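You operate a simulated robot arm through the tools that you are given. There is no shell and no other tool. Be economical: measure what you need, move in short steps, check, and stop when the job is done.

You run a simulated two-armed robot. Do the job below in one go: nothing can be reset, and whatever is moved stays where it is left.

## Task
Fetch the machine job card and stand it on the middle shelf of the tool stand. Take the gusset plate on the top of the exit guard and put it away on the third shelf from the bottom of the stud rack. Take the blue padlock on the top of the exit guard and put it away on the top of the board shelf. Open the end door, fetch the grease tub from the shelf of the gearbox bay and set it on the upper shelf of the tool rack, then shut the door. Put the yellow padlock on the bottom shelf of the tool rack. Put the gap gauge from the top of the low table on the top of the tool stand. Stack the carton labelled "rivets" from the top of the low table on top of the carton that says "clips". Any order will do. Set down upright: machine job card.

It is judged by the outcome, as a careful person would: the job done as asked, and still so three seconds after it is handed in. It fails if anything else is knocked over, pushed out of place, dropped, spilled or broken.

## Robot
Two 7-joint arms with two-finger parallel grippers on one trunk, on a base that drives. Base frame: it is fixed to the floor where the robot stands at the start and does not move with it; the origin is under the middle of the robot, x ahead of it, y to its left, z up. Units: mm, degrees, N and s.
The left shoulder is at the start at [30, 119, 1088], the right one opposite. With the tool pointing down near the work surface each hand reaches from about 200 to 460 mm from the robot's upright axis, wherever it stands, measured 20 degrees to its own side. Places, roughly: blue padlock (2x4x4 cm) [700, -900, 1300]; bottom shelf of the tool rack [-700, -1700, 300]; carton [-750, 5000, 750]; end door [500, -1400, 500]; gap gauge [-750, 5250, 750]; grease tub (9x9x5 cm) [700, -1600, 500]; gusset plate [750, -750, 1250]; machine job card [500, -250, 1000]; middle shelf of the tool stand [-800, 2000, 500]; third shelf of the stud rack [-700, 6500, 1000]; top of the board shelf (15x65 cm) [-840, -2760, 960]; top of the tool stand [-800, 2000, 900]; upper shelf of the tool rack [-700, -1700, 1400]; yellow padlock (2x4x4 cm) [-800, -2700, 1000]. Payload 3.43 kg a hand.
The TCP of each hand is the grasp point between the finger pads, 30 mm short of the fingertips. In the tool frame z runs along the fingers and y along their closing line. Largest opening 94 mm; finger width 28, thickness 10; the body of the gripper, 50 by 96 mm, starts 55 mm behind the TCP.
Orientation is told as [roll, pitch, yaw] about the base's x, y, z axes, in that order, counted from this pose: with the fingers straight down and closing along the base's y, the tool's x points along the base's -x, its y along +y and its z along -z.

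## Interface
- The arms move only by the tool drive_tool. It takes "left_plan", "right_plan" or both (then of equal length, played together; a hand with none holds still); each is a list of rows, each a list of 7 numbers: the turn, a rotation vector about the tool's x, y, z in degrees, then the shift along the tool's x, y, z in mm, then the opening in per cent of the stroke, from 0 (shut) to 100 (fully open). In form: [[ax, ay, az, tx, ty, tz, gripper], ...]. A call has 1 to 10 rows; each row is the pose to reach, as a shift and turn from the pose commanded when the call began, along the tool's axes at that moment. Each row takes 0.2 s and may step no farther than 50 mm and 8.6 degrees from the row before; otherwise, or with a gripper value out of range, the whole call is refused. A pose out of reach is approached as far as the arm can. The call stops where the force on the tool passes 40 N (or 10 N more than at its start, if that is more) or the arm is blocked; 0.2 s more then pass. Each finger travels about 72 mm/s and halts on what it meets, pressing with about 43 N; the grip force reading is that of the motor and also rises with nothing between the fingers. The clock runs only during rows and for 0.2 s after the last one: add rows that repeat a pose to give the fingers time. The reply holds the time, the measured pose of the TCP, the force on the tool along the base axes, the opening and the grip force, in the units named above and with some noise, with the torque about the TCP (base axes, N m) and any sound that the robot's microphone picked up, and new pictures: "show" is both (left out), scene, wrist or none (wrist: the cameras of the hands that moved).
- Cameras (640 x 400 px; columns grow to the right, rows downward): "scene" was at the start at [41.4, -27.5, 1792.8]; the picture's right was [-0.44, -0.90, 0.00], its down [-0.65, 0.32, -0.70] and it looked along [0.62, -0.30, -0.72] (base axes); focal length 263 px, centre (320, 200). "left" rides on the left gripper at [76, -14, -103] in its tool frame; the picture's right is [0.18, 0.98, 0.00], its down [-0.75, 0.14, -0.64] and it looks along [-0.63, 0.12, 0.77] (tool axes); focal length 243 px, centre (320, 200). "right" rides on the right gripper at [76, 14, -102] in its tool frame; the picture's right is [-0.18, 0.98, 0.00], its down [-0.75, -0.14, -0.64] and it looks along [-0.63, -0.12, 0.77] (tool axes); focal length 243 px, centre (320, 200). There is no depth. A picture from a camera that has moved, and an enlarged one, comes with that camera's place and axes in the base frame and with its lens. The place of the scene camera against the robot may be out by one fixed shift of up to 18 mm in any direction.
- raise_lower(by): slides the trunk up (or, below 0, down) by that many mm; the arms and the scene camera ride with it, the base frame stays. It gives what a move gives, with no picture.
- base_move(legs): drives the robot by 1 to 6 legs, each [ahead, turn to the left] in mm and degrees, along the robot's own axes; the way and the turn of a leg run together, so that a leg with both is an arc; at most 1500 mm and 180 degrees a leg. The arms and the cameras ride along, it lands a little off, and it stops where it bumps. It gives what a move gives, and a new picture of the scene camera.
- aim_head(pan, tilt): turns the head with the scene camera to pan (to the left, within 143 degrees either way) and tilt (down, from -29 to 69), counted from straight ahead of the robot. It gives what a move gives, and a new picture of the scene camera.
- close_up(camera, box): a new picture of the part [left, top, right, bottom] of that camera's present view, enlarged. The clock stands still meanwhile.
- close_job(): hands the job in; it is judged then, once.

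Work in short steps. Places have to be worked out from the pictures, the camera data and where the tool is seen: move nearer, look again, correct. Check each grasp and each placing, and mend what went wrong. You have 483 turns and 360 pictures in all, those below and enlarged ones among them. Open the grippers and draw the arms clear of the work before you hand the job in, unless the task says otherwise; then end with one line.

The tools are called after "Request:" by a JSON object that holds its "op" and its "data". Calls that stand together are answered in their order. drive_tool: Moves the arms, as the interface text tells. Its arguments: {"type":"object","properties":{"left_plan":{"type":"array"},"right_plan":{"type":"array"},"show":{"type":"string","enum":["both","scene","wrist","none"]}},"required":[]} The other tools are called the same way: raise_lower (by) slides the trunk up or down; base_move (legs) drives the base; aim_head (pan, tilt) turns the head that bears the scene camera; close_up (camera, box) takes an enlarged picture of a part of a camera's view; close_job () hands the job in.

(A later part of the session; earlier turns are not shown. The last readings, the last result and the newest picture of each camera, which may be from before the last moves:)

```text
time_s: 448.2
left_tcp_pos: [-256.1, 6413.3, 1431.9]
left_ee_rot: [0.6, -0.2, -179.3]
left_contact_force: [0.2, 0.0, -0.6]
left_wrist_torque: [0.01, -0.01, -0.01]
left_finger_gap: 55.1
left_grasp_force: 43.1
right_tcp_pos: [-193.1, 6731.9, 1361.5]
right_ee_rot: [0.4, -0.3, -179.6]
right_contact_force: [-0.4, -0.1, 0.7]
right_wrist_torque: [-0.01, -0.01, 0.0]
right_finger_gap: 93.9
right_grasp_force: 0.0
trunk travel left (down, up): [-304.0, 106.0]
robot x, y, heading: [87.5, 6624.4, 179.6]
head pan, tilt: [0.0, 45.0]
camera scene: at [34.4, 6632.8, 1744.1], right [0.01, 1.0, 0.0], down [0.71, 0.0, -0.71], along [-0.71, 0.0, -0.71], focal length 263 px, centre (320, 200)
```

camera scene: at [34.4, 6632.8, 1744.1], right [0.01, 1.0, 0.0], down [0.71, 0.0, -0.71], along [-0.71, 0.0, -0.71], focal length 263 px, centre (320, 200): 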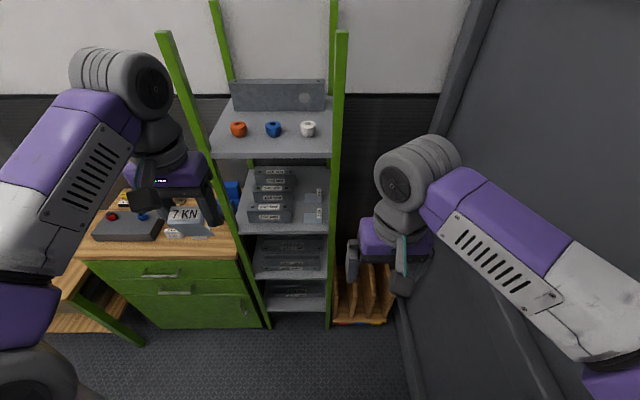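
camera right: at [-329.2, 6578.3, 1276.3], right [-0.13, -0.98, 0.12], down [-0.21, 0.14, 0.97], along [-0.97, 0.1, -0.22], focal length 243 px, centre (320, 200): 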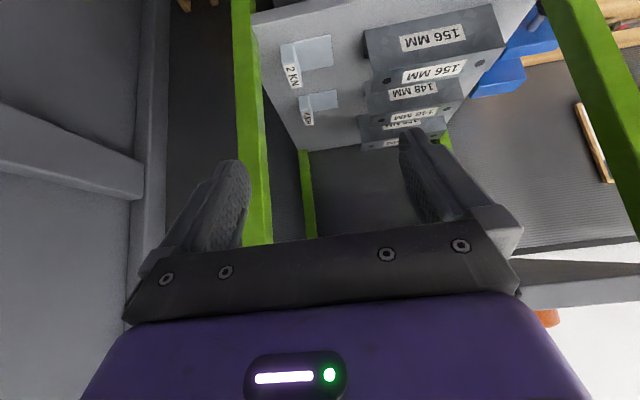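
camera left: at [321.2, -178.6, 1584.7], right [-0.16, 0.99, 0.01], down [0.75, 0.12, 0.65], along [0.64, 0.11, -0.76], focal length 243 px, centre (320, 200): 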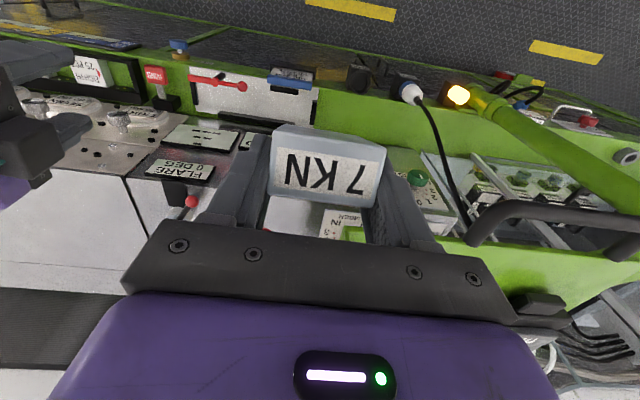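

Request:
{"op": "drive_tool", "data": {"left_plan": [[0, -7.7, 0, -10, -19, 36, 40], [0, -15.4, 0, -20, -39, 71, 40], [0, -23.1, 0, -30, -58, 107, 40], [0, -30.8, 0, -40, -78, 142, 40], [0, -38.5, 0, -50, -97, 178, 40], [0, -46.2, 0, -60, -117, 213, 40], [0, -53.9, 0, -70, -136, 249, 40], [0, -61.6, 0, -80, -156, 285, 40], [0, -69, 0, -90, -175, 320, 40]], "show": "both"}}

```text
time_s: 450.2
left_tcp_pos: [-348.5, 6585.2, 1109.0]
left_ee_rot: [1.3, -69.1, 179.4]
left_contact_force: [-0.2, 0.6, -0.1]
left_wrist_torque: [-0.03, 0.01, 0.02]
left_finger_gap: 55.2
left_grasp_force: 43.4
right_tcp_pos: [-195.3, 6731.5, 1360.4]
right_ee_rot: [0.4, -0.2, -179.6]
right_contact_force: [-0.2, 0.4, 0.7]
right_wrist_torque: [-0.01, -0.03, 0.02]
right_finger_gap: 94.1
right_grasp_force: 0.0
trunk travel left (down, up): [-304.0, 106.0]
robot x, y, heading: [88.7, 6624.0, 179.7]
head pan, tilt: [0.0, 45.0]
camera scene: at [32.3, 6633.6, 1744.0], right [0.01, 1.0, 0.0], down [0.71, 0.0, -0.71], along [-0.71, 0.0, -0.71], focal length 263 px, centre (320, 200)
camera left: at [-226.1, 6600.4, 1074.0], right [0.08, -0.98, -0.16], down [0.33, -0.13, 0.93], along [-0.94, -0.13, 0.32], focal length 243 px, centre (320, 200)
```

scene: 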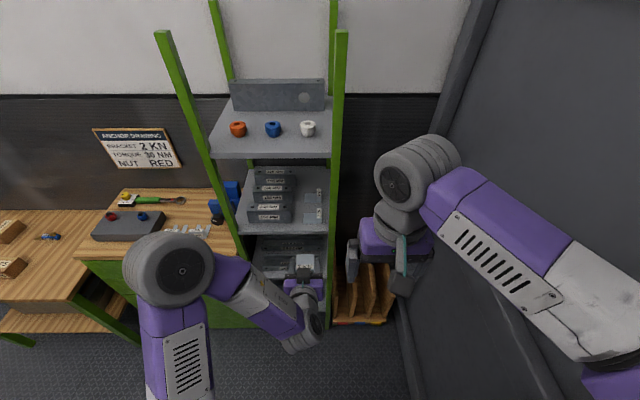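
left: 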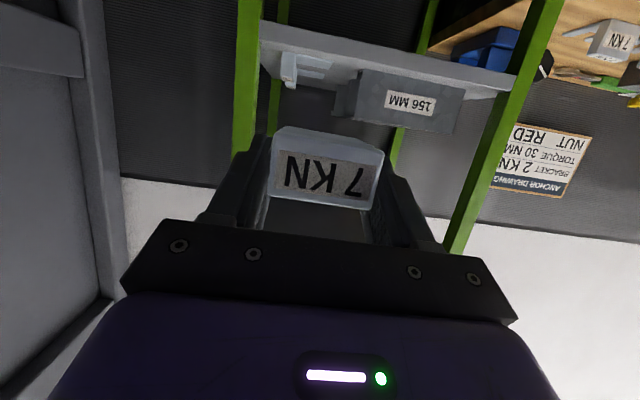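

Request:
{"op": "drive_tool", "data": {"left_plan": [[0, 0, 0, -9, -2, -4, 40], [0, 0, 0, -18, -5, -8, 40]], "show": "none"}}

Request:
{"op": "base_move", "data": {"legs": [[220, 0]]}}

Request:
{"op": "drive_tool", "data": {"left_plan": [[0, 0, 0, 0, 0, 0, 40]], "show": "wrist"}}

```text
time_s: 450.8
left_tcp_pos: [-346.4, 6589.9, 1128.4]
left_ee_rot: [1.5, -69.3, 179.3]
left_contact_force: [-0.3, -1.0, -0.6]
left_wrist_torque: [0.02, 0.01, -0.03]
left_finger_gap: 55.2
left_grasp_force: 43.2
right_tcp_pos: [-192.1, 6731.3, 1361.6]
right_ee_rot: [0.4, -0.3, -179.6]
right_contact_force: [0.4, -0.8, -0.2]
right_wrist_torque: [0.0, 0.03, -0.01]
right_finger_gap: 94.1
right_grasp_force: 0.1
trunk travel left (down, up): [-304.0, 106.0]
robot x, y, heading: [89.8, 6625.8, 180.0]
head pan, tilt: [0.0, 45.0]
```

```text
time_s: 452.5
left_tcp_pos: [-571.1, 6589.3, 1129.6]
left_ee_rot: [1.6, -69.1, 179.1]
left_contact_force: [0.4, 0.6, -2.0]
left_wrist_torque: [-0.01, -0.03, 0.02]
left_finger_gap: 55.4
left_grasp_force: 43.3
right_tcp_pos: [-417.2, 6732.3, 1361.5]
right_ee_rot: [0.4, -0.2, -179.6]
right_contact_force: [0.3, -0.4, 0.1]
right_wrist_torque: [-0.02, 0.01, -0.06]
right_finger_gap: 94.3
right_grasp_force: 0.1
trunk travel left (down, up): [-304.0, 106.0]
robot x, y, heading: [-133.6, 6624.5, 179.8]
head pan, tilt: [0.0, 45.0]
camera scene: at [-189.0, 6634.1, 1744.1], right [0.01, 1.0, 0.0], down [0.71, 0.0, -0.71], along [-0.71, 0.0, -0.71], focal length 263 px, centre (320, 200)
```

scene: 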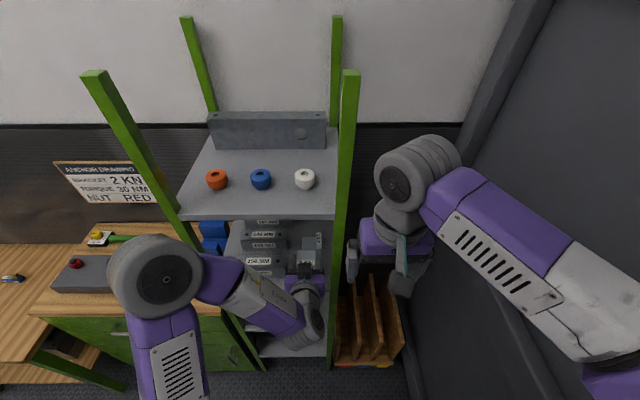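

```text
time_s: 452.9
left_tcp_pos: [-569.1, 6589.5, 1127.4]
left_ee_rot: [1.6, -69.3, 179.2]
left_contact_force: [-1.0, 0.0, -1.7]
left_wrist_torque: [0.01, 0.01, -0.01]
left_finger_gap: 55.2
left_grasp_force: 42.9
right_tcp_pos: [-415.3, 6732.2, 1362.2]
right_ee_rot: [0.3, -0.3, -179.6]
right_contact_force: [0.5, -0.3, 0.2]
right_wrist_torque: [0.0, 0.03, 0.0]
right_finger_gap: 94.3
right_grasp_force: 0.0
trunk travel left (down, up): [-304.0, 106.0]
robot x, y, heading: [-137.4, 6628.0, 179.5]
head pan, tilt: [0.0, 45.0]
camera left: at [-447.9, 6605.0, 1094.6], right [0.08, -0.98, -0.16], down [0.33, -0.13, 0.93], along [-0.94, -0.13, 0.32], focal length 243 px, centre (320, 200)
```

left: 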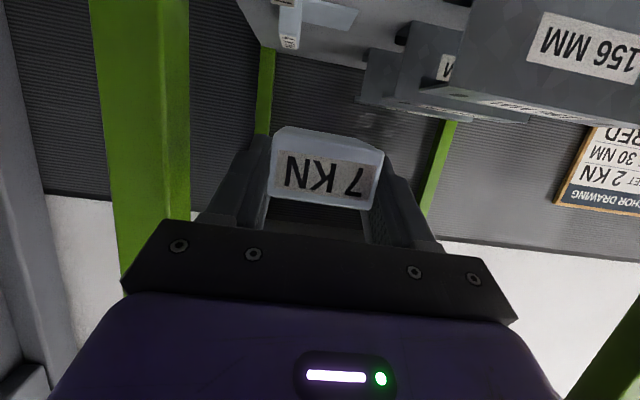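

I pull the right hand back to stay clear of the rack post, then continue inward.

Request:
{"op": "drive_tool", "data": {"right_plan": [[0, 0, 0, 0, -30, 0, 100], [0, 0, 0, 0, -60, 0, 100]], "left_plan": [[0, 0, 0, 0, -2, 0, 40], [0, 0, 0, 0, -5, 0, 40]], "show": "none"}}

Request:
{"op": "base_move", "data": {"legs": [[100, 0]]}}

Request:
{"op": "drive_tool", "data": {"left_plan": [[0, 0, 0, -11, 0, 30, 40], [0, 0, 0, -22, 0, 60, 40]], "show": "both"}}

```text
time_s: 453.5
left_tcp_pos: [-570.8, 6596.7, 1128.2]
left_ee_rot: [1.8, -69.1, 179.1]
left_contact_force: [0.1, -0.1, -1.6]
left_wrist_torque: [0.03, -0.01, 0.01]
left_finger_gap: 55.3
left_grasp_force: 43.0
right_tcp_pos: [-416.8, 6792.8, 1360.3]
right_ee_rot: [0.4, -0.2, -179.6]
right_contact_force: [-1.2, 0.4, 0.2]
right_wrist_torque: [-0.02, 0.0, 0.04]
right_finger_gap: 94.0
right_grasp_force: 0.0
trunk travel left (down, up): [-304.0, 106.0]
robot x, y, heading: [-136.2, 6628.1, 180.0]
head pan, tilt: [0.0, 45.0]
```

```text
time_s: 454.6
left_tcp_pos: [-670.0, 6596.7, 1128.9]
left_ee_rot: [1.6, -69.1, 179.1]
left_contact_force: [0.2, 0.5, -0.7]
left_wrist_torque: [-0.02, -0.01, 0.03]
left_finger_gap: 55.1
left_grasp_force: 42.5
right_tcp_pos: [-516.0, 6793.4, 1360.7]
right_ee_rot: [0.3, -0.3, -179.5]
right_contact_force: [0.1, -0.4, 0.6]
right_wrist_torque: [0.01, -0.02, -0.05]
right_finger_gap: 94.2
right_grasp_force: 0.0
trunk travel left (down, up): [-304.0, 106.0]
robot x, y, heading: [-237.0, 6624.6, 179.4]
head pan, tilt: [0.0, 45.0]
camera scene: at [-288.6, 6634.7, 1744.1], right [0.01, 1.0, 0.0], down [0.71, 0.0, -0.71], along [-0.71, 0.0, -0.71], focal length 263 px, centre (320, 200)
```

scene: 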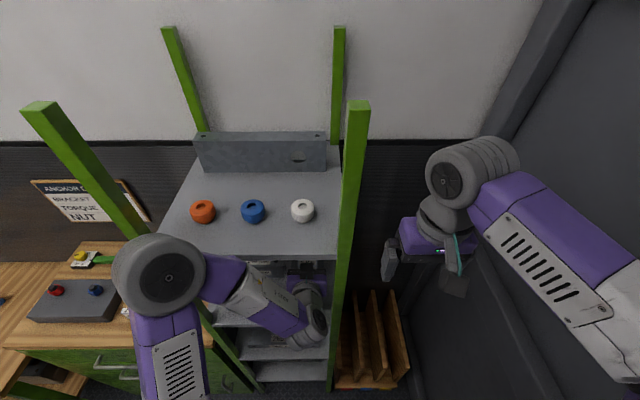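

```text
time_s: 455.2
left_tcp_pos: [-725.6, 6598.4, 1131.9]
left_ee_rot: [1.8, -69.4, 178.6]
left_contact_force: [0.7, 0.3, -0.7]
left_wrist_torque: [-0.03, -0.01, 0.02]
left_finger_gap: 55.3
left_grasp_force: 42.7
right_tcp_pos: [-507.1, 6793.9, 1362.0]
right_ee_rot: [0.4, -0.7, -179.6]
right_contact_force: [-1.0, 0.0, -1.0]
right_wrist_torque: [0.02, -0.03, -0.03]
right_finger_gap: 93.9
right_grasp_force: 0.1
trunk travel left (down, up): [-304.0, 106.0]
robot x, y, heading: [-237.7, 6628.9, 179.6]
head pan, tilt: [0.0, 45.0]
camera scene: at [-277.2, 6636.1, 1744.2], right [0.01, 1.0, 0.0], down [0.7, -0.01, -0.71], along [-0.71, 0.0, -0.7], focal length 263 px, centre (320, 200)
camera left: at [-603.9, 6611.3, 1096.7], right [0.07, -0.98, -0.16], down [0.34, -0.13, 0.93], along [-0.94, -0.12, 0.32], focal length 243 px, centre (320, 200)
```

scene: 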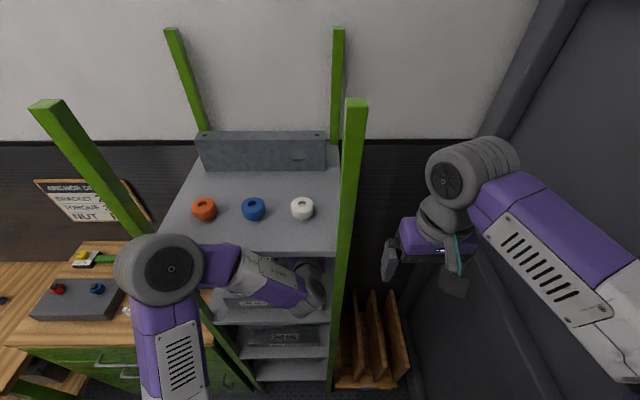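
left: 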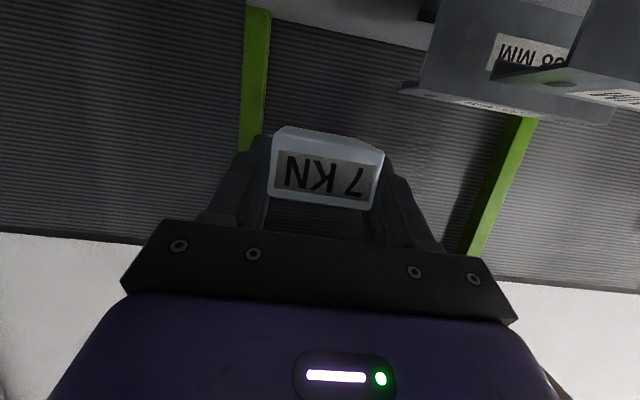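

The left elbow is touching the rack's left post. I back the base up and will instead reach in with a straighter arm.

Request:
{"op": "base_move", "data": {"legs": [[-190, 0]]}}

Request:
{"op": "drive_tool", "data": {"left_plan": [[0, 0, 0, -13, 0, 35, 40], [0, 0, 0, -26, 0, 70, 40], [0, 0, 0, -39, 0, 105, 40], [0, 0, 0, -52, 0, 140, 40]], "show": "both"}}

```text
time_s: 456.8
left_tcp_pos: [-547.2, 6594.0, 1128.6]
left_ee_rot: [1.6, -69.2, 179.1]
left_contact_force: [0.2, -0.5, -1.0]
left_wrist_torque: [0.03, 0.0, 0.0]
left_finger_gap: 55.1
left_grasp_force: 42.8
right_tcp_pos: [-328.7, 6792.9, 1360.7]
right_ee_rot: [0.4, -0.2, -179.7]
right_contact_force: [0.0, -0.2, -0.1]
right_wrist_torque: [0.02, 0.01, -0.01]
right_finger_gap: 94.0
right_grasp_force: 0.1
trunk travel left (down, up): [-304.0, 106.0]
robot x, y, heading: [-46.7, 6624.6, 179.8]
head pan, tilt: [0.0, 45.0]
camera scene: at [-100.5, 6633.4, 1744.1], right [0.01, 1.0, 0.0], down [0.71, -0.01, -0.71], along [-0.71, 0.01, -0.71], focal length 263 px, centre (320, 200)
```

scene: 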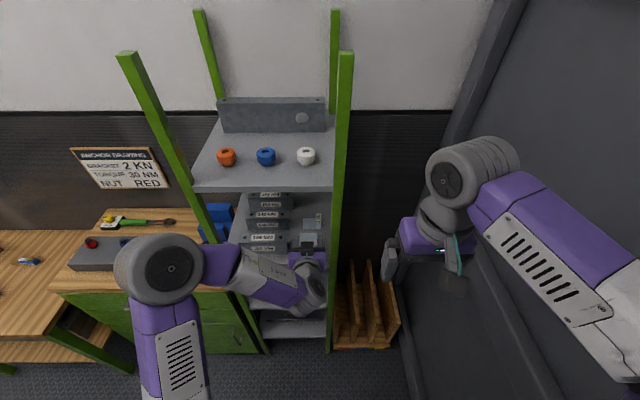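

```text
time_s: 457.8
left_tcp_pos: [-697.9, 6589.5, 1125.0]
left_ee_rot: [1.8, -69.1, 179.0]
left_contact_force: [0.2, 0.0, -0.9]
left_wrist_torque: [0.02, -0.01, 0.01]
left_finger_gap: 55.2
left_grasp_force: 43.0
right_tcp_pos: [-329.3, 6792.1, 1360.7]
right_ee_rot: [0.3, -0.1, -179.7]
right_contact_force: [-0.2, -0.3, -0.2]
right_wrist_torque: [-0.02, 0.0, 0.02]
right_finger_gap: 94.2
right_grasp_force: 0.0
trunk travel left (down, up): [-304.0, 106.0]
robot x, y, heading: [-48.9, 6627.5, 179.5]
head pan, tilt: [0.0, 45.0]
camera scene: at [-102.5, 6633.5, 1744.0], right [0.01, 1.0, 0.0], down [0.71, -0.01, -0.71], along [-0.71, 0.01, -0.71], focal length 263 px, centre (320, 200)
camera left: at [-576.9, 6605.7, 1091.3], right [0.08, -0.98, -0.16], down [0.33, -0.13, 0.93], along [-0.94, -0.12, 0.32], focal length 243 px, centre (320, 200)
```

scene: 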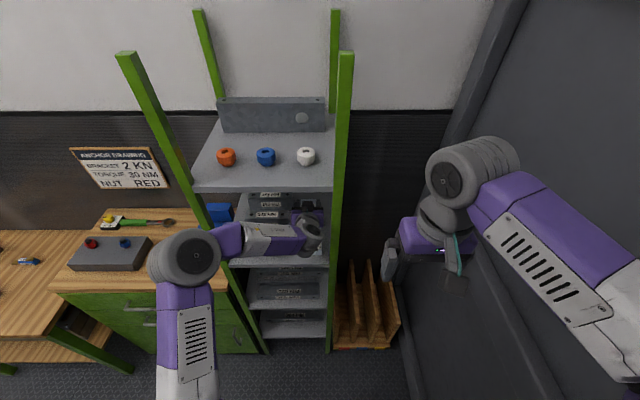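
left: 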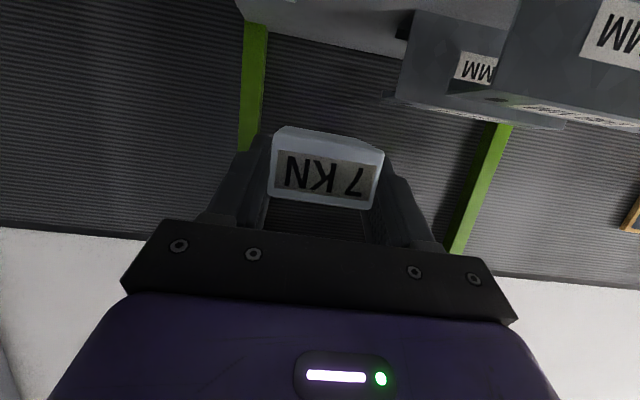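

Request:
{"op": "drive_tool", "data": {"left_plan": [[0, 0, 0, -13, -1, 33, 40], [0, 0, 0, -26, -3, 66, 40]], "show": "both"}}

```text
time_s: 458.4
left_tcp_pos: [-768.9, 6594.9, 1127.0]
left_ee_rot: [1.7, -69.1, 179.0]
left_contact_force: [0.7, -0.7, -1.2]
left_wrist_torque: [0.03, -0.02, 0.01]
left_finger_gap: 55.2
left_grasp_force: 42.9
right_tcp_pos: [-328.1, 6793.4, 1360.8]
right_ee_rot: [0.4, -0.2, -179.8]
right_contact_force: [0.1, 0.0, 0.2]
right_wrist_torque: [0.01, -0.02, -0.01]
right_finger_gap: 93.9
right_grasp_force: 0.1
trunk travel left (down, up): [-304.0, 106.0]
robot x, y, heading: [-48.6, 6624.5, 179.8]
head pan, tilt: [0.0, 45.0]
camera scene: at [-102.0, 6633.8, 1744.1], right [0.01, 1.0, 0.0], down [0.71, -0.01, -0.71], along [-0.71, 0.01, -0.71], focal length 263 px, centre (320, 200)
camera left: at [-648.0, 6609.5, 1092.5], right [0.08, -0.98, -0.16], down [0.33, -0.13, 0.93], along [-0.94, -0.12, 0.32], focal length 243 px, centre (320, 200)
```

scene: 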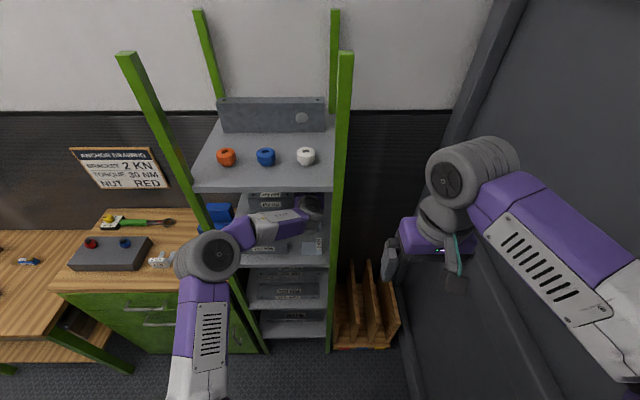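
left: 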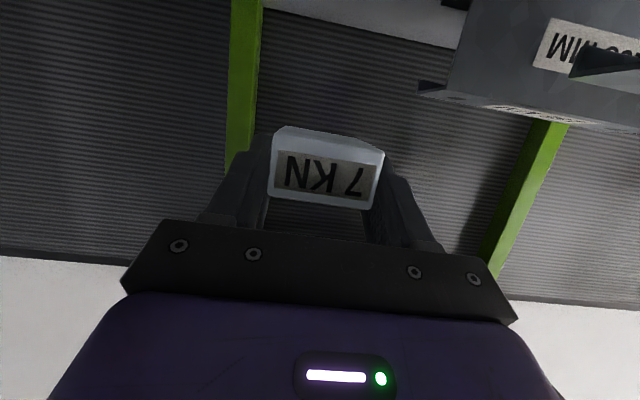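

Request:
{"op": "drive_tool", "data": {"left_plan": [[0, 0, 0, -13, -1, 33, 40], [0, 0, 0, -26, -1, 66, 40]], "show": "wrist"}}

```text
time_s: 459.0
left_tcp_pos: [-839.8, 6597.8, 1126.8]
left_ee_rot: [1.6, -69.1, 179.0]
left_contact_force: [-0.8, -0.7, -0.2]
left_wrist_torque: [-0.03, -0.04, -0.02]
left_finger_gap: 55.2
left_grasp_force: 43.7
right_tcp_pos: [-329.8, 6792.9, 1361.0]
right_ee_rot: [0.4, -0.3, -179.6]
right_contact_force: [0.2, -0.8, 0.8]
right_wrist_torque: [-0.02, -0.02, -0.02]
right_finger_gap: 94.1
right_grasp_force: 0.1
trunk travel left (down, up): [-304.0, 106.0]
robot x, y, heading: [-48.1, 6623.7, 179.6]
head pan, tilt: [0.0, 45.0]
camera left: at [-718.4, 6611.3, 1093.0], right [0.07, -0.98, -0.16], down [0.33, -0.13, 0.93], along [-0.94, -0.12, 0.32], focal length 243 px, centre (320, 200)
```

left: 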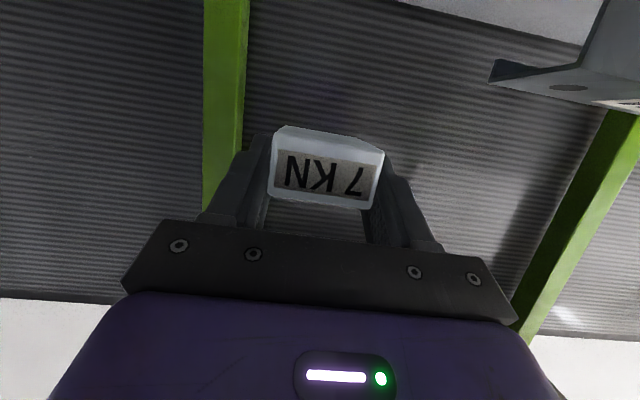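

Request:
{"op": "drive_tool", "data": {"left_plan": [[0, 0, 0, 28, 0, 11, 40], [0, 0, 0, 56, 0, 21, 40]], "show": "wrist"}}

```text
time_s: 459.8
left_tcp_pos: [-841.5, 6594.2, 1083.3]
left_ee_rot: [0.1, -70.3, -179.3]
left_contact_force: [4.4, -1.7, 20.9]
left_wrist_torque: [0.42, -3.34, -0.36]
left_finger_gap: 55.4
left_grasp_force: 42.8
right_tcp_pos: [-329.3, 6791.5, 1360.8]
right_ee_rot: [0.4, -0.3, -179.7]
right_contact_force: [-0.8, -0.2, -0.9]
right_wrist_torque: [0.01, -0.03, 0.01]
right_finger_gap: 93.9
right_grasp_force: 0.2
trunk travel left (down, up): [-304.0, 106.0]
robot x, y, heading: [-49.0, 6622.7, 179.5]
head pan, tilt: [0.0, 45.0]
stopped in row 2 (left hand): the force on the tool passed its limit at 43 N (the readings are from after the stop); the commanded pose is now the measured one
camera left: at [-721.2, 6610.0, 1046.8], right [0.08, -0.98, -0.17], down [0.35, -0.14, 0.93], along [-0.93, -0.13, 0.34], focal length 243 px, centre (320, 200)
```

left: 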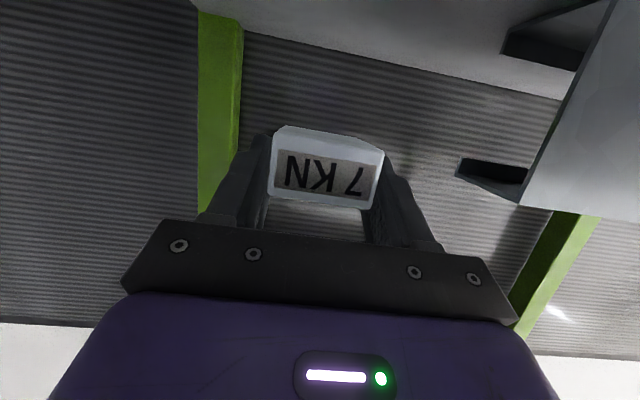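

The wrist camera's housing touched the "4 KN" bracket. I lift again, and use a steeper hand (−45°) so the housing clears it.

Request:
{"op": "drive_tool", "data": {"left_plan": [[0, 0, 0, -22, 0, -8, 40], [0, 0, 0, -45, 0, -17, 40], [0, 8, 0, -52, 0, -20, 40], [0, 16, 0, -52, 0, -20, 40], [0, 25, 0, -52, 0, -20, 40]], "show": "wrist"}}

```text
refused: row 5 steps farther than a row can; nothing moved
```

Request:
{"op": "drive_tool", "data": {"left_plan": [[0, 0, 0, -22, 0, -8, 40], [0, 0, 0, -45, 0, -17, 40], [0, 8.3, 0, -52, 0, -20, 40], [0, 16.6, 0, -52, 0, -20, 40], [0, 25, 0, -52, 0, -20, 40]], "show": "both"}}

```text
time_s: 461.0
left_tcp_pos: [-825.3, 6582.6, 1121.9]
left_ee_rot: [0.2, -44.9, -179.4]
left_contact_force: [0.5, -0.1, -0.7]
left_wrist_torque: [0.03, 0.03, -0.04]
left_finger_gap: 55.4
left_grasp_force: 43.4
left hand out of reach, approached as far as the arm can: row 5
right_tcp_pos: [-328.6, 6791.6, 1361.9]
right_ee_rot: [0.3, -0.3, -179.7]
right_contact_force: [-0.3, -0.6, 0.3]
right_wrist_torque: [0.05, -0.02, -0.02]
right_finger_gap: 93.8
right_grasp_force: 0.0
trunk travel left (down, up): [-304.0, 106.0]
robot x, y, heading: [-49.5, 6621.9, 179.5]
head pan, tilt: [0.0, 45.0]
camera scene: at [-100.9, 6631.8, 1744.1], right [0.01, 1.0, 0.0], down [0.71, 0.0, -0.71], along [-0.71, 0.01, -0.71], focal length 263 px, centre (320, 200)
camera left: at [-699.5, 6598.9, 1141.3], right [0.14, -0.98, -0.13], down [-0.08, -0.14, 0.99], along [-0.99, -0.13, -0.1], focal length 243 px, centre (320, 200)
```

scene: 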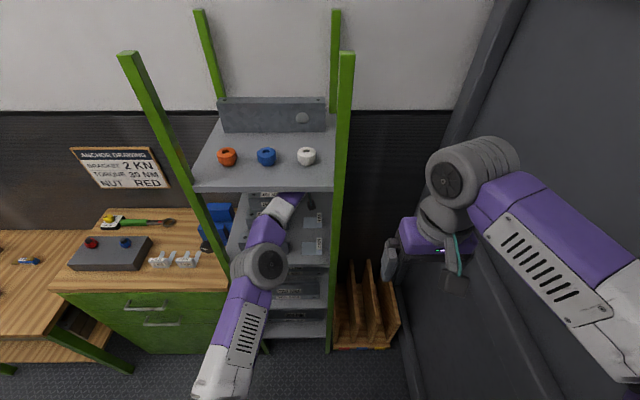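
left: 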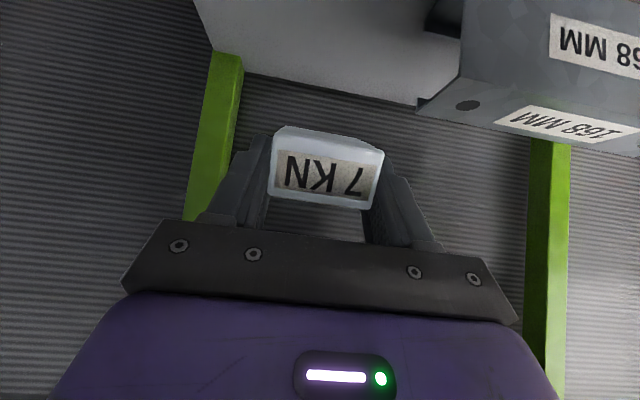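

Request:
{"op": "base_move", "data": {"legs": [[40, 0]]}}

Request:
{"op": "drive_tool", "data": {"left_plan": [[0, 0, 0, 18, -6, -5, 40], [0, 0, 0, 35, -12, 10, 40]], "show": "wrist"}}

```text
time_s: 461.9
left_tcp_pos: [-864.0, 6586.1, 1121.9]
left_ee_rot: [0.3, -45.0, -179.6]
left_contact_force: [-1.5, -0.2, -0.7]
left_wrist_torque: [0.03, -0.02, 0.05]
left_finger_gap: 55.3
left_grasp_force: 42.7
right_tcp_pos: [-367.8, 6793.0, 1360.6]
right_ee_rot: [0.5, -0.2, -179.8]
right_contact_force: [-0.6, -0.9, 0.0]
right_wrist_torque: [-0.03, -0.03, -0.02]
right_finger_gap: 94.2
right_grasp_force: 0.1
trunk travel left (down, up): [-304.0, 106.0]
robot x, y, heading: [-90.3, 6625.4, 179.6]
head pan, tilt: [0.0, 45.0]
camera scene: at [-140.8, 6633.9, 1744.1], right [0.01, 1.0, 0.0], down [0.71, -0.01, -0.71], along [-0.71, 0.01, -0.71], focal length 263 px, centre (320, 200)
```

scene: 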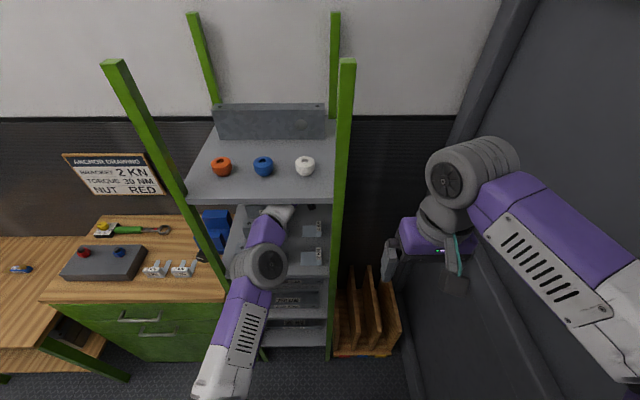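

```text
time_s: 462.5
left_tcp_pos: [-845.8, 6600.2, 1092.3]
left_ee_rot: [0.4, -45.1, -179.7]
left_contact_force: [-0.2, -0.1, -0.4]
left_wrist_torque: [-0.03, -0.01, 0.02]
left_finger_gap: 55.3
left_grasp_force: 43.2
right_tcp_pos: [-365.6, 6794.5, 1360.6]
right_ee_rot: [0.4, -0.3, -179.8]
right_contact_force: [0.6, 1.0, -0.1]
right_wrist_torque: [-0.05, 0.02, -0.02]
right_finger_gap: 94.1
right_grasp_force: 0.0
trunk travel left (down, up): [-304.0, 106.0]
robot x, y, heading: [-85.0, 6625.7, 179.2]
head pan, tilt: [0.0, 45.0]
camera left: at [-720.5, 6615.5, 1111.1], right [0.14, -0.98, -0.13], down [-0.08, -0.14, 0.99], along [-0.99, -0.13, -0.09], focal length 243 px, centre (320, 200)
```

left: 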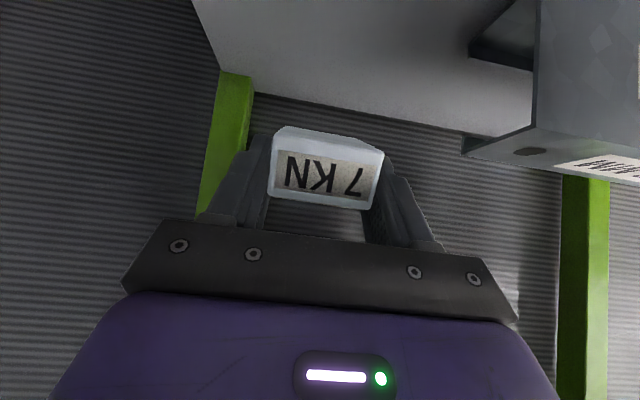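

Request:
{"op": "drive_tool", "data": {"left_plan": [[0, 0, 0, 9, 0, 8.5, 40], [0, 0, 0, 17, 0, 16, 40], [0, 0, 0, 20, 0, 19.5, 40], [0, 0, 0, 23, 0, 22.5, 40], [0, 0, 0, 26, 0, 25.5, 40]], "show": "wrist"}}

```text
time_s: 463.7
left_tcp_pos: [-846.3, 6598.7, 1053.0]
left_ee_rot: [0.3, -44.9, -179.6]
left_contact_force: [-0.1, -0.6, -0.7]
left_wrist_torque: [0.02, -0.03, 0.04]
left_finger_gap: 55.1
left_grasp_force: 43.3
right_tcp_pos: [-367.7, 6793.1, 1361.6]
right_ee_rot: [0.4, -0.3, -179.7]
right_contact_force: [-0.1, -0.2, 0.6]
right_wrist_torque: [-0.01, 0.0, 0.03]
right_finger_gap: 94.1
right_grasp_force: 0.0
trunk travel left (down, up): [-304.0, 106.0]
robot x, y, heading: [-85.5, 6624.6, 179.7]
head pan, tilt: [0.0, 45.0]
camera left: at [-721.6, 6613.0, 1072.5], right [0.14, -0.98, -0.13], down [-0.08, -0.14, 0.99], along [-0.99, -0.13, -0.1], focal length 243 px, centre (320, 200)
```

left: 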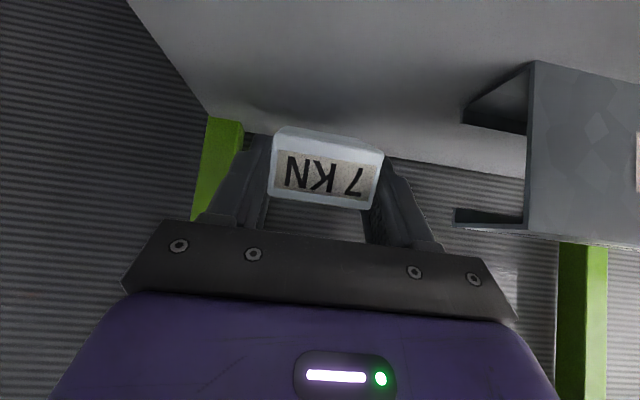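

Request:
{"op": "drive_tool", "data": {"left_plan": [[0, 0, 0, 2.1, 0, 2.1, 40], [0, 0, 0, 4.2, 0, 4.2, 40], [0, 0, 0, 6.4, 0, 6.4, 40], [0, 0, 0, 8.5, 0, 8.5, 40], [0, 0, 0, 10.6, 0, 10.6, 40], [0, 0, 0, 12.7, 0, 12.7, 40]], "show": "wrist"}}

```text
time_s: 465.1
left_tcp_pos: [-843.9, 6597.8, 1041.8]
left_ee_rot: [0.3, -45.4, -179.6]
left_contact_force: [3.8, -0.2, 20.9]
left_wrist_torque: [-0.03, 0.74, 0.01]
left_finger_gap: 55.5
left_grasp_force: 43.5
right_tcp_pos: [-363.4, 6793.0, 1363.2]
right_ee_rot: [0.4, -0.4, -179.7]
right_contact_force: [-0.3, -0.3, 0.4]
right_wrist_torque: [-0.02, 0.02, -0.04]
right_finger_gap: 93.7
right_grasp_force: 0.0
trunk travel left (down, up): [-304.0, 106.0]
robot x, y, heading: [-84.9, 6623.9, 179.4]
head pan, tilt: [0.0, 45.0]
camera left: at [-719.3, 6613.2, 1059.3], right [0.14, -0.98, -0.13], down [-0.07, -0.14, 0.99], along [-0.99, -0.13, -0.09], focal length 243 px, centre (320, 200)
```

left: 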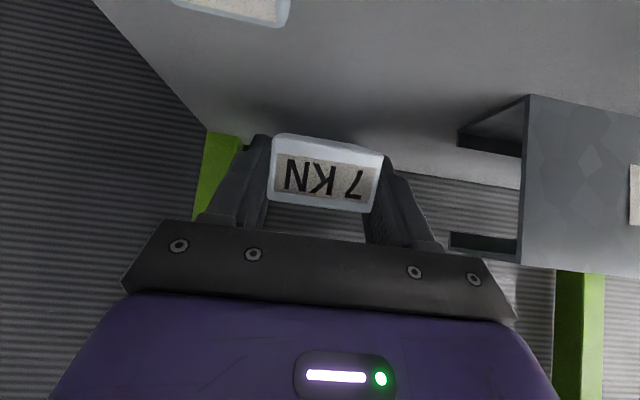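

Request:
{"op": "drive_tool", "data": {"left_plan": [[0, 0, 0, 1.4, 0, 1.4, 40], [0, 0, 0, 2.8, 0, 2.8, 40], [0, 0, 0, 4.2, 0, 4.2, 40], [0, 0, 0, 5.6, 0, 5.6, 40], [0, 0, 0, 7, 0, 7, 40]], "show": "wrist"}}

```text
time_s: 466.3
left_tcp_pos: [-842.5, 6597.3, 1032.2]
left_ee_rot: [0.2, -45.4, -179.5]
left_contact_force: [8.1, 0.9, 22.3]
left_wrist_torque: [0.01, 0.8, 0.03]
left_finger_gap: 55.3
left_grasp_force: 43.1
right_tcp_pos: [-362.8, 6793.9, 1362.4]
right_ee_rot: [0.4, -0.5, -179.7]
right_contact_force: [-0.2, -0.1, -0.1]
right_wrist_torque: [0.01, 0.03, -0.01]
right_finger_gap: 94.0
right_grasp_force: 0.1
trunk travel left (down, up): [-304.0, 106.0]
robot x, y, heading: [-89.2, 6626.7, 179.4]
head pan, tilt: [0.0, 45.0]
camera left: at [-718.8, 6613.2, 1049.5], right [0.14, -0.98, -0.13], down [-0.07, -0.14, 0.99], along [-0.99, -0.13, -0.09], focal length 243 px, centre (320, 200)
```

left: 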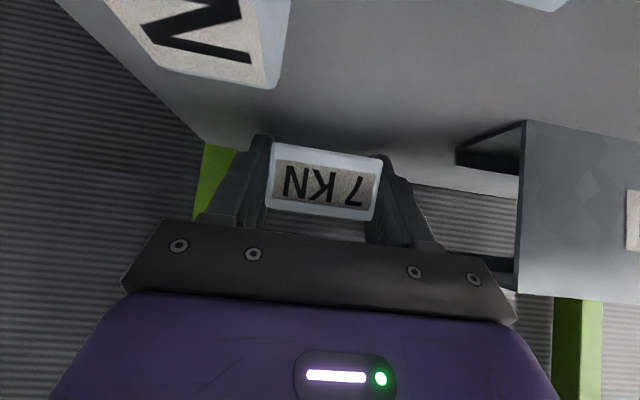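

The gusset has rotated nearly flat onto the shelf. I release it.

Request:
{"op": "drive_tool", "data": {"left_plan": [[0, 0, 0, 0, 0, 0, 60], [0, 0, 0, 0, 0, 0, 72], [0, 0, 0, 0, 0, 0, 74], [0, 0, 0, 0, 0, 0, 74], [0, 0, 0, -8, 0, -22, 74], [0, 0, 0, -20, 0, -50, 74]], "show": "wrist"}}

```text
time_s: 467.7
left_tcp_pos: [-822.3, 6599.4, 1073.5]
left_ee_rot: [0.4, -44.7, -179.8]
left_contact_force: [0.6, -0.6, 0.2]
left_wrist_torque: [0.01, 0.02, 0.0]
left_finger_gap: 69.5
left_grasp_force: 0.1
right_tcp_pos: [-366.1, 6793.1, 1360.8]
right_ee_rot: [0.4, -0.3, -179.7]
right_contact_force: [-0.2, -0.5, -0.8]
right_wrist_torque: [-0.02, 0.03, 0.01]
right_finger_gap: 94.0
right_grasp_force: 0.0
trunk travel left (down, up): [-304.0, 106.0]
robot x, y, heading: [-87.6, 6626.8, 179.6]
head pan, tilt: [0.0, 45.0]
camera left: at [-697.6, 6614.2, 1092.7], right [0.14, -0.98, -0.12], down [-0.08, -0.14, 0.99], along [-0.99, -0.13, -0.1], focal length 243 px, centre (320, 200)
```

left: 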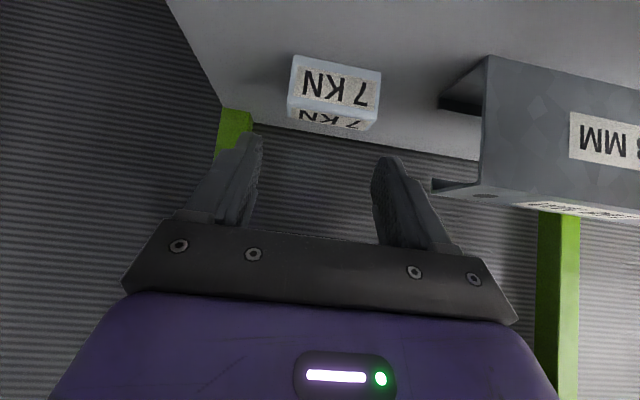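

The gusset sits flat on the third shelf. I raise the hand and back out.

Request:
{"op": "drive_tool", "data": {"left_plan": [[0, 0, 0, -20, 0, -22, 74], [0, 0, 0, -36, 0, -38, 74]], "show": "none"}}

Request:
{"op": "base_move", "data": {"legs": [[-330, 0]]}}

Request:
{"op": "close_up", "data": {"camera": "left", "box": [150, 0, 550, 200]}}

```text
time_s: 468.5
left_tcp_pos: [-807.5, 6601.1, 1061.1]
left_ee_rot: [3.1, -39.2, 177.6]
left_contact_force: [-0.8, 0.0, -0.2]
left_wrist_torque: [-0.02, 0.01, -0.01]
left_finger_gap: 69.7
left_grasp_force: 0.1
right_tcp_pos: [-366.8, 6788.3, 1363.1]
right_ee_rot: [0.2, -0.2, -179.6]
right_contact_force: [-0.8, 0.6, 0.3]
right_wrist_torque: [-0.04, 0.02, 0.02]
right_finger_gap: 93.8
right_grasp_force: 0.1
trunk travel left (down, up): [-304.0, 106.0]
robot x, y, heading: [-87.5, 6623.9, 179.7]
head pan, tilt: [0.0, 45.0]
stopped in row 2 (left hand): the arm was blocked; the commanded pose is now the measured one
```

```text
time_s: 470.6
left_tcp_pos: [-482.2, 6600.8, 1065.6]
left_ee_rot: [3.0, -39.7, 177.9]
left_contact_force: [0.5, -0.4, 0.5]
left_wrist_torque: [-0.02, 0.0, 0.0]
left_finger_gap: 69.5
left_grasp_force: 0.1
right_tcp_pos: [-41.1, 6789.5, 1360.8]
right_ee_rot: [0.4, -0.3, -179.3]
right_contact_force: [-0.1, -0.3, -0.4]
right_wrist_torque: [0.0, 0.0, 0.0]
right_finger_gap: 94.0
right_grasp_force: 0.0
trunk travel left (down, up): [-304.0, 106.0]
robot x, y, heading: [236.2, 6624.9, 179.9]
head pan, tilt: [0.0, 45.0]
camera scene: at [187.3, 6631.6, 1744.1], right [0.0, 1.0, 0.0], down [0.71, 0.0, -0.71], along [-0.71, 0.0, -0.71], focal length 263 px, centre (320, 200)
```

scene: 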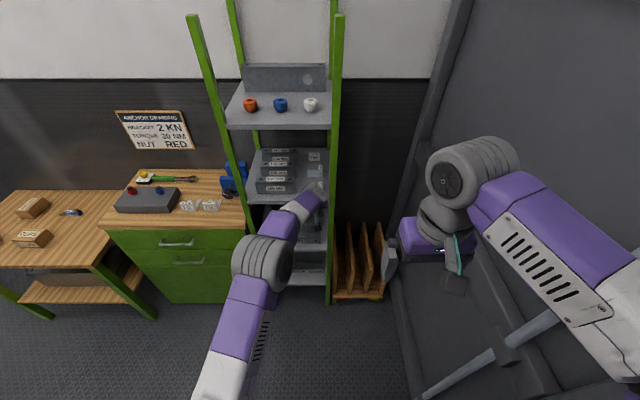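

```text
1.60 times, centred on (350, 100) of left
camera zoom: at [-359.4, 6614.4, 1095.6], right [0.14, -0.99, -0.08], down [-0.17, -0.1, 0.98], along [-0.98, -0.12, -0.18], focal length 388 px, centre (272, 360)
```

zoom: 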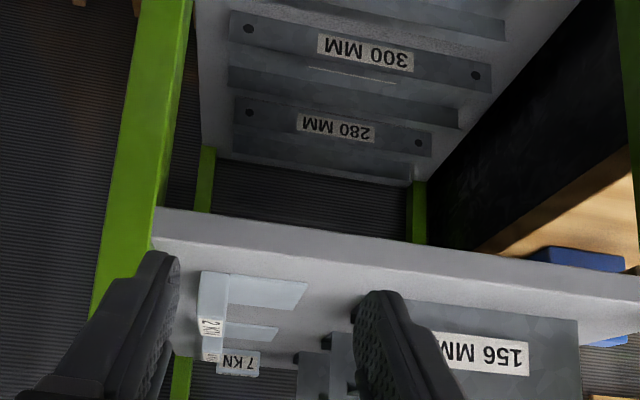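

Everything on that rack looks in place. I retract the left arm and go to the low table.

Request:
{"op": "drive_tool", "data": {"left_plan": [[0, 4, 0, 20, 10, -43, 100], [0, 8, 0, 38, 20, -86, 100], [0, 12, 0, 55, 30, -129, 100], [0, 16, 0, 68, 40, -172, 100], [0, 20, 0, 78, 50, -215, 100], [0, 24, 0, 85, 60, -258, 100], [0, 28, 0, 90, 70, -301, 100], [0, 32, 0, 92, 80, -344, 100], [0, 36, 0, 92, 90, -387, 100], [0, 40, 0, 92, 100, -430, 100]], "show": "none"}}

Request:
{"op": "base_move", "data": {"legs": [[120, 0], [0, 90], [1250, 0]]}}

Request:
{"op": "aim_head", "data": {"pan": -60, "tilt": 45}}

```text
time_s: 472.8
left_tcp_pos: [-135.2, 6510.4, 1342.2]
left_ee_rot: [2.3, 0.4, 179.8]
left_contact_force: [-1.0, 0.6, -0.1]
left_wrist_torque: [0.01, 0.02, -0.01]
left_finger_gap: 94.1
left_grasp_force: 0.2
right_tcp_pos: [-39.9, 6789.1, 1361.6]
right_ee_rot: [0.4, -0.2, -179.2]
right_contact_force: [-0.3, 0.2, -0.6]
right_wrist_torque: [-0.01, 0.01, -0.02]
right_finger_gap: 94.0
right_grasp_force: 0.0
trunk travel left (down, up): [-304.0, 106.0]
robot x, y, heading: [236.1, 6624.6, 180.1]
head pan, tilt: [0.0, 45.0]
```

```text
time_s: 483.9
left_tcp_pos: [220.6, 4984.9, 1342.1]
left_ee_rot: [2.3, 0.2, -90.7]
left_contact_force: [0.2, -0.2, -0.2]
left_wrist_torque: [0.02, 0.03, 0.01]
left_finger_gap: 93.9
left_grasp_force: 0.1
right_tcp_pos: [-58.0, 5082.0, 1360.4]
right_ee_rot: [0.4, -0.3, -89.8]
right_contact_force: [-0.2, 0.1, 0.0]
right_wrist_torque: [0.0, -0.02, 0.0]
right_finger_gap: 93.7
right_grasp_force: 0.1
trunk travel left (down, up): [-304.0, 106.0]
robot x, y, heading: [109.7, 5362.9, -90.6]
head pan, tilt: [0.0, 45.0]
camera scene: at [108.5, 5318.0, 1744.1], right [-1.0, 0.01, 0.0], down [0.01, 0.71, -0.71], along [-0.01, -0.71, -0.71], focal length 263 px, centre (320, 200)
```

scene: 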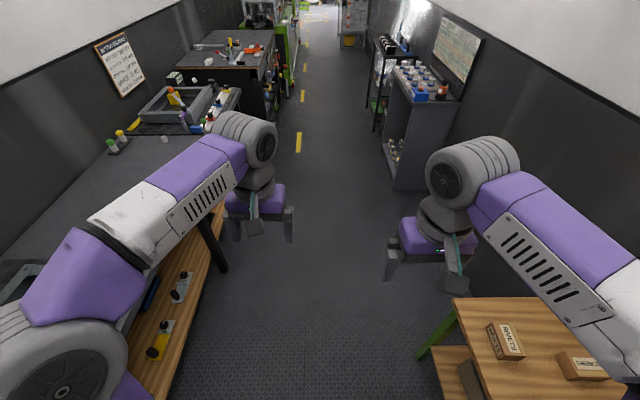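

```text
time_s: 485.2
left_tcp_pos: [219.4, 4984.6, 1342.2]
left_ee_rot: [2.3, 0.2, -90.7]
left_contact_force: [-0.1, -0.5, 0.2]
left_wrist_torque: [-0.02, 0.04, 0.02]
left_finger_gap: 93.9
left_grasp_force: 0.1
right_tcp_pos: [-58.4, 5081.6, 1361.2]
right_ee_rot: [0.5, -0.3, -89.8]
right_contact_force: [-0.1, -0.3, 0.3]
right_wrist_torque: [0.02, 0.01, 0.01]
right_finger_gap: 94.1
right_grasp_force: 0.1
trunk travel left (down, up): [-304.0, 106.0]
robot x, y, heading: [109.6, 5360.9, -90.3]
head pan, tilt: [-60.0, 45.0]
camera scene: at [38.6, 5359.5, 1744.1], right [-0.49, 0.87, 0.0], down [0.62, 0.35, -0.71], along [-0.62, -0.35, -0.71], focal length 263 px, centre (320, 200)
```

scene: 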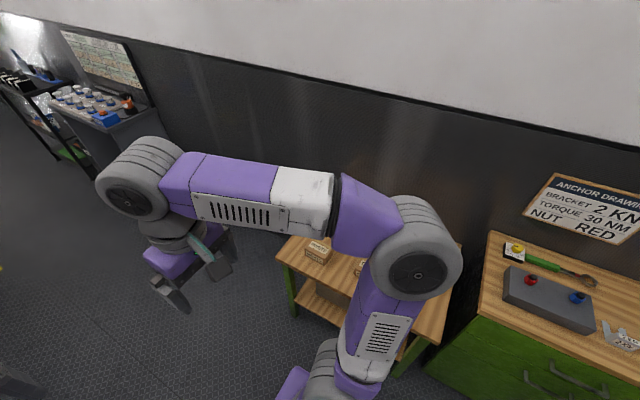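

Request:
{"op": "base_move", "data": {"legs": [[80, 0], [0, -90]]}}

Request:
{"op": "aim_head", "data": {"pan": 0, "tilt": 50}}

Request:
{"op": "close_up", "data": {"camera": "scene", "box": [180, 130, 480, 330]}}

```text
time_s: 490.0
left_tcp_pos: [-266.3, 5167.9, 1341.9]
left_ee_rot: [2.2, 0.2, 179.8]
left_contact_force: [0.4, 0.4, 0.2]
left_wrist_torque: [0.0, 0.02, -0.02]
left_finger_gap: 94.3
left_grasp_force: 0.1
right_tcp_pos: [-172.2, 5446.7, 1360.5]
right_ee_rot: [0.5, -0.3, -179.2]
right_contact_force: [0.1, 0.4, -0.4]
right_wrist_torque: [-0.01, -0.04, -0.01]
right_finger_gap: 93.8
right_grasp_force: 0.0
trunk travel left (down, up): [-304.0, 106.0]
robot x, y, heading: [111.6, 5280.7, -180.2]
head pan, tilt: [-60.0, 45.0]
camera scene: at [97.5, 5359.8, 1744.1], right [0.87, 0.5, 0.0], down [0.35, -0.61, -0.71], along [-0.35, 0.61, -0.71], focal length 263 px, centre (320, 200)
```

scene: 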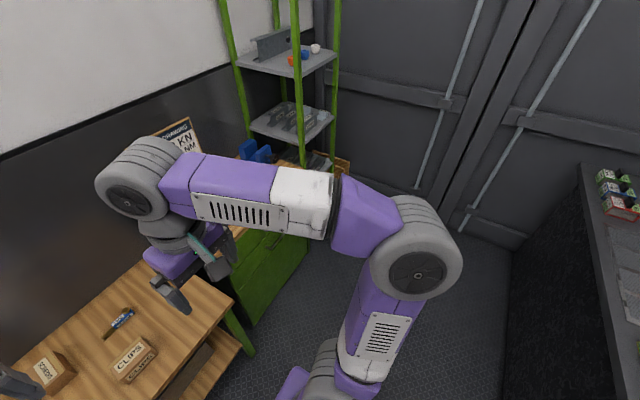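

```text
time_s: 491.3
left_tcp_pos: [-266.7, 5166.9, 1341.2]
left_ee_rot: [2.3, 0.2, 179.8]
left_contact_force: [-0.3, 0.1, 0.3]
left_wrist_torque: [0.03, -0.01, 0.01]
left_finger_gap: 94.0
left_grasp_force: 0.0
right_tcp_pos: [-172.8, 5445.8, 1362.0]
right_ee_rot: [0.3, -0.3, -179.1]
right_contact_force: [1.0, -0.6, 0.7]
right_wrist_torque: [-0.01, -0.01, -0.01]
right_finger_gap: 94.1
right_grasp_force: 0.0
trunk travel left (down, up): [-304.0, 106.0]
robot x, y, heading: [110.0, 5282.2, -180.0]
head pan, tilt: [0.0, 50.0]
camera scene: at [61.2, 5289.4, 1737.2], right [0.0, 1.0, 0.0], down [0.77, 0.0, -0.64], along [-0.64, 0.0, -0.77], focal length 263 px, centre (320, 200)
```

scene: 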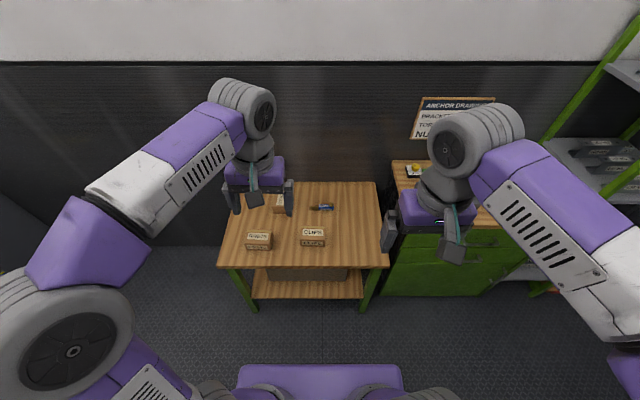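

```text
2.00 times, centred on (330, 230) of scene
camera zoom: at [61.2, 5289.4, 1737.2], right [0.0, 1.0, 0.0], down [0.77, 0.0, -0.64], along [-0.64, 0.0, -0.77], focal length 526 px, centre (300, 140)
```

zoom: 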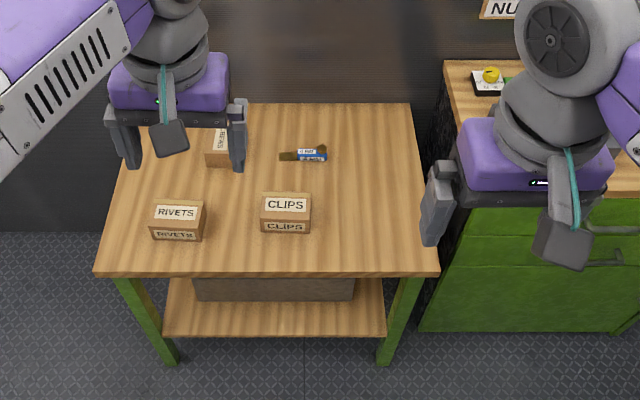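

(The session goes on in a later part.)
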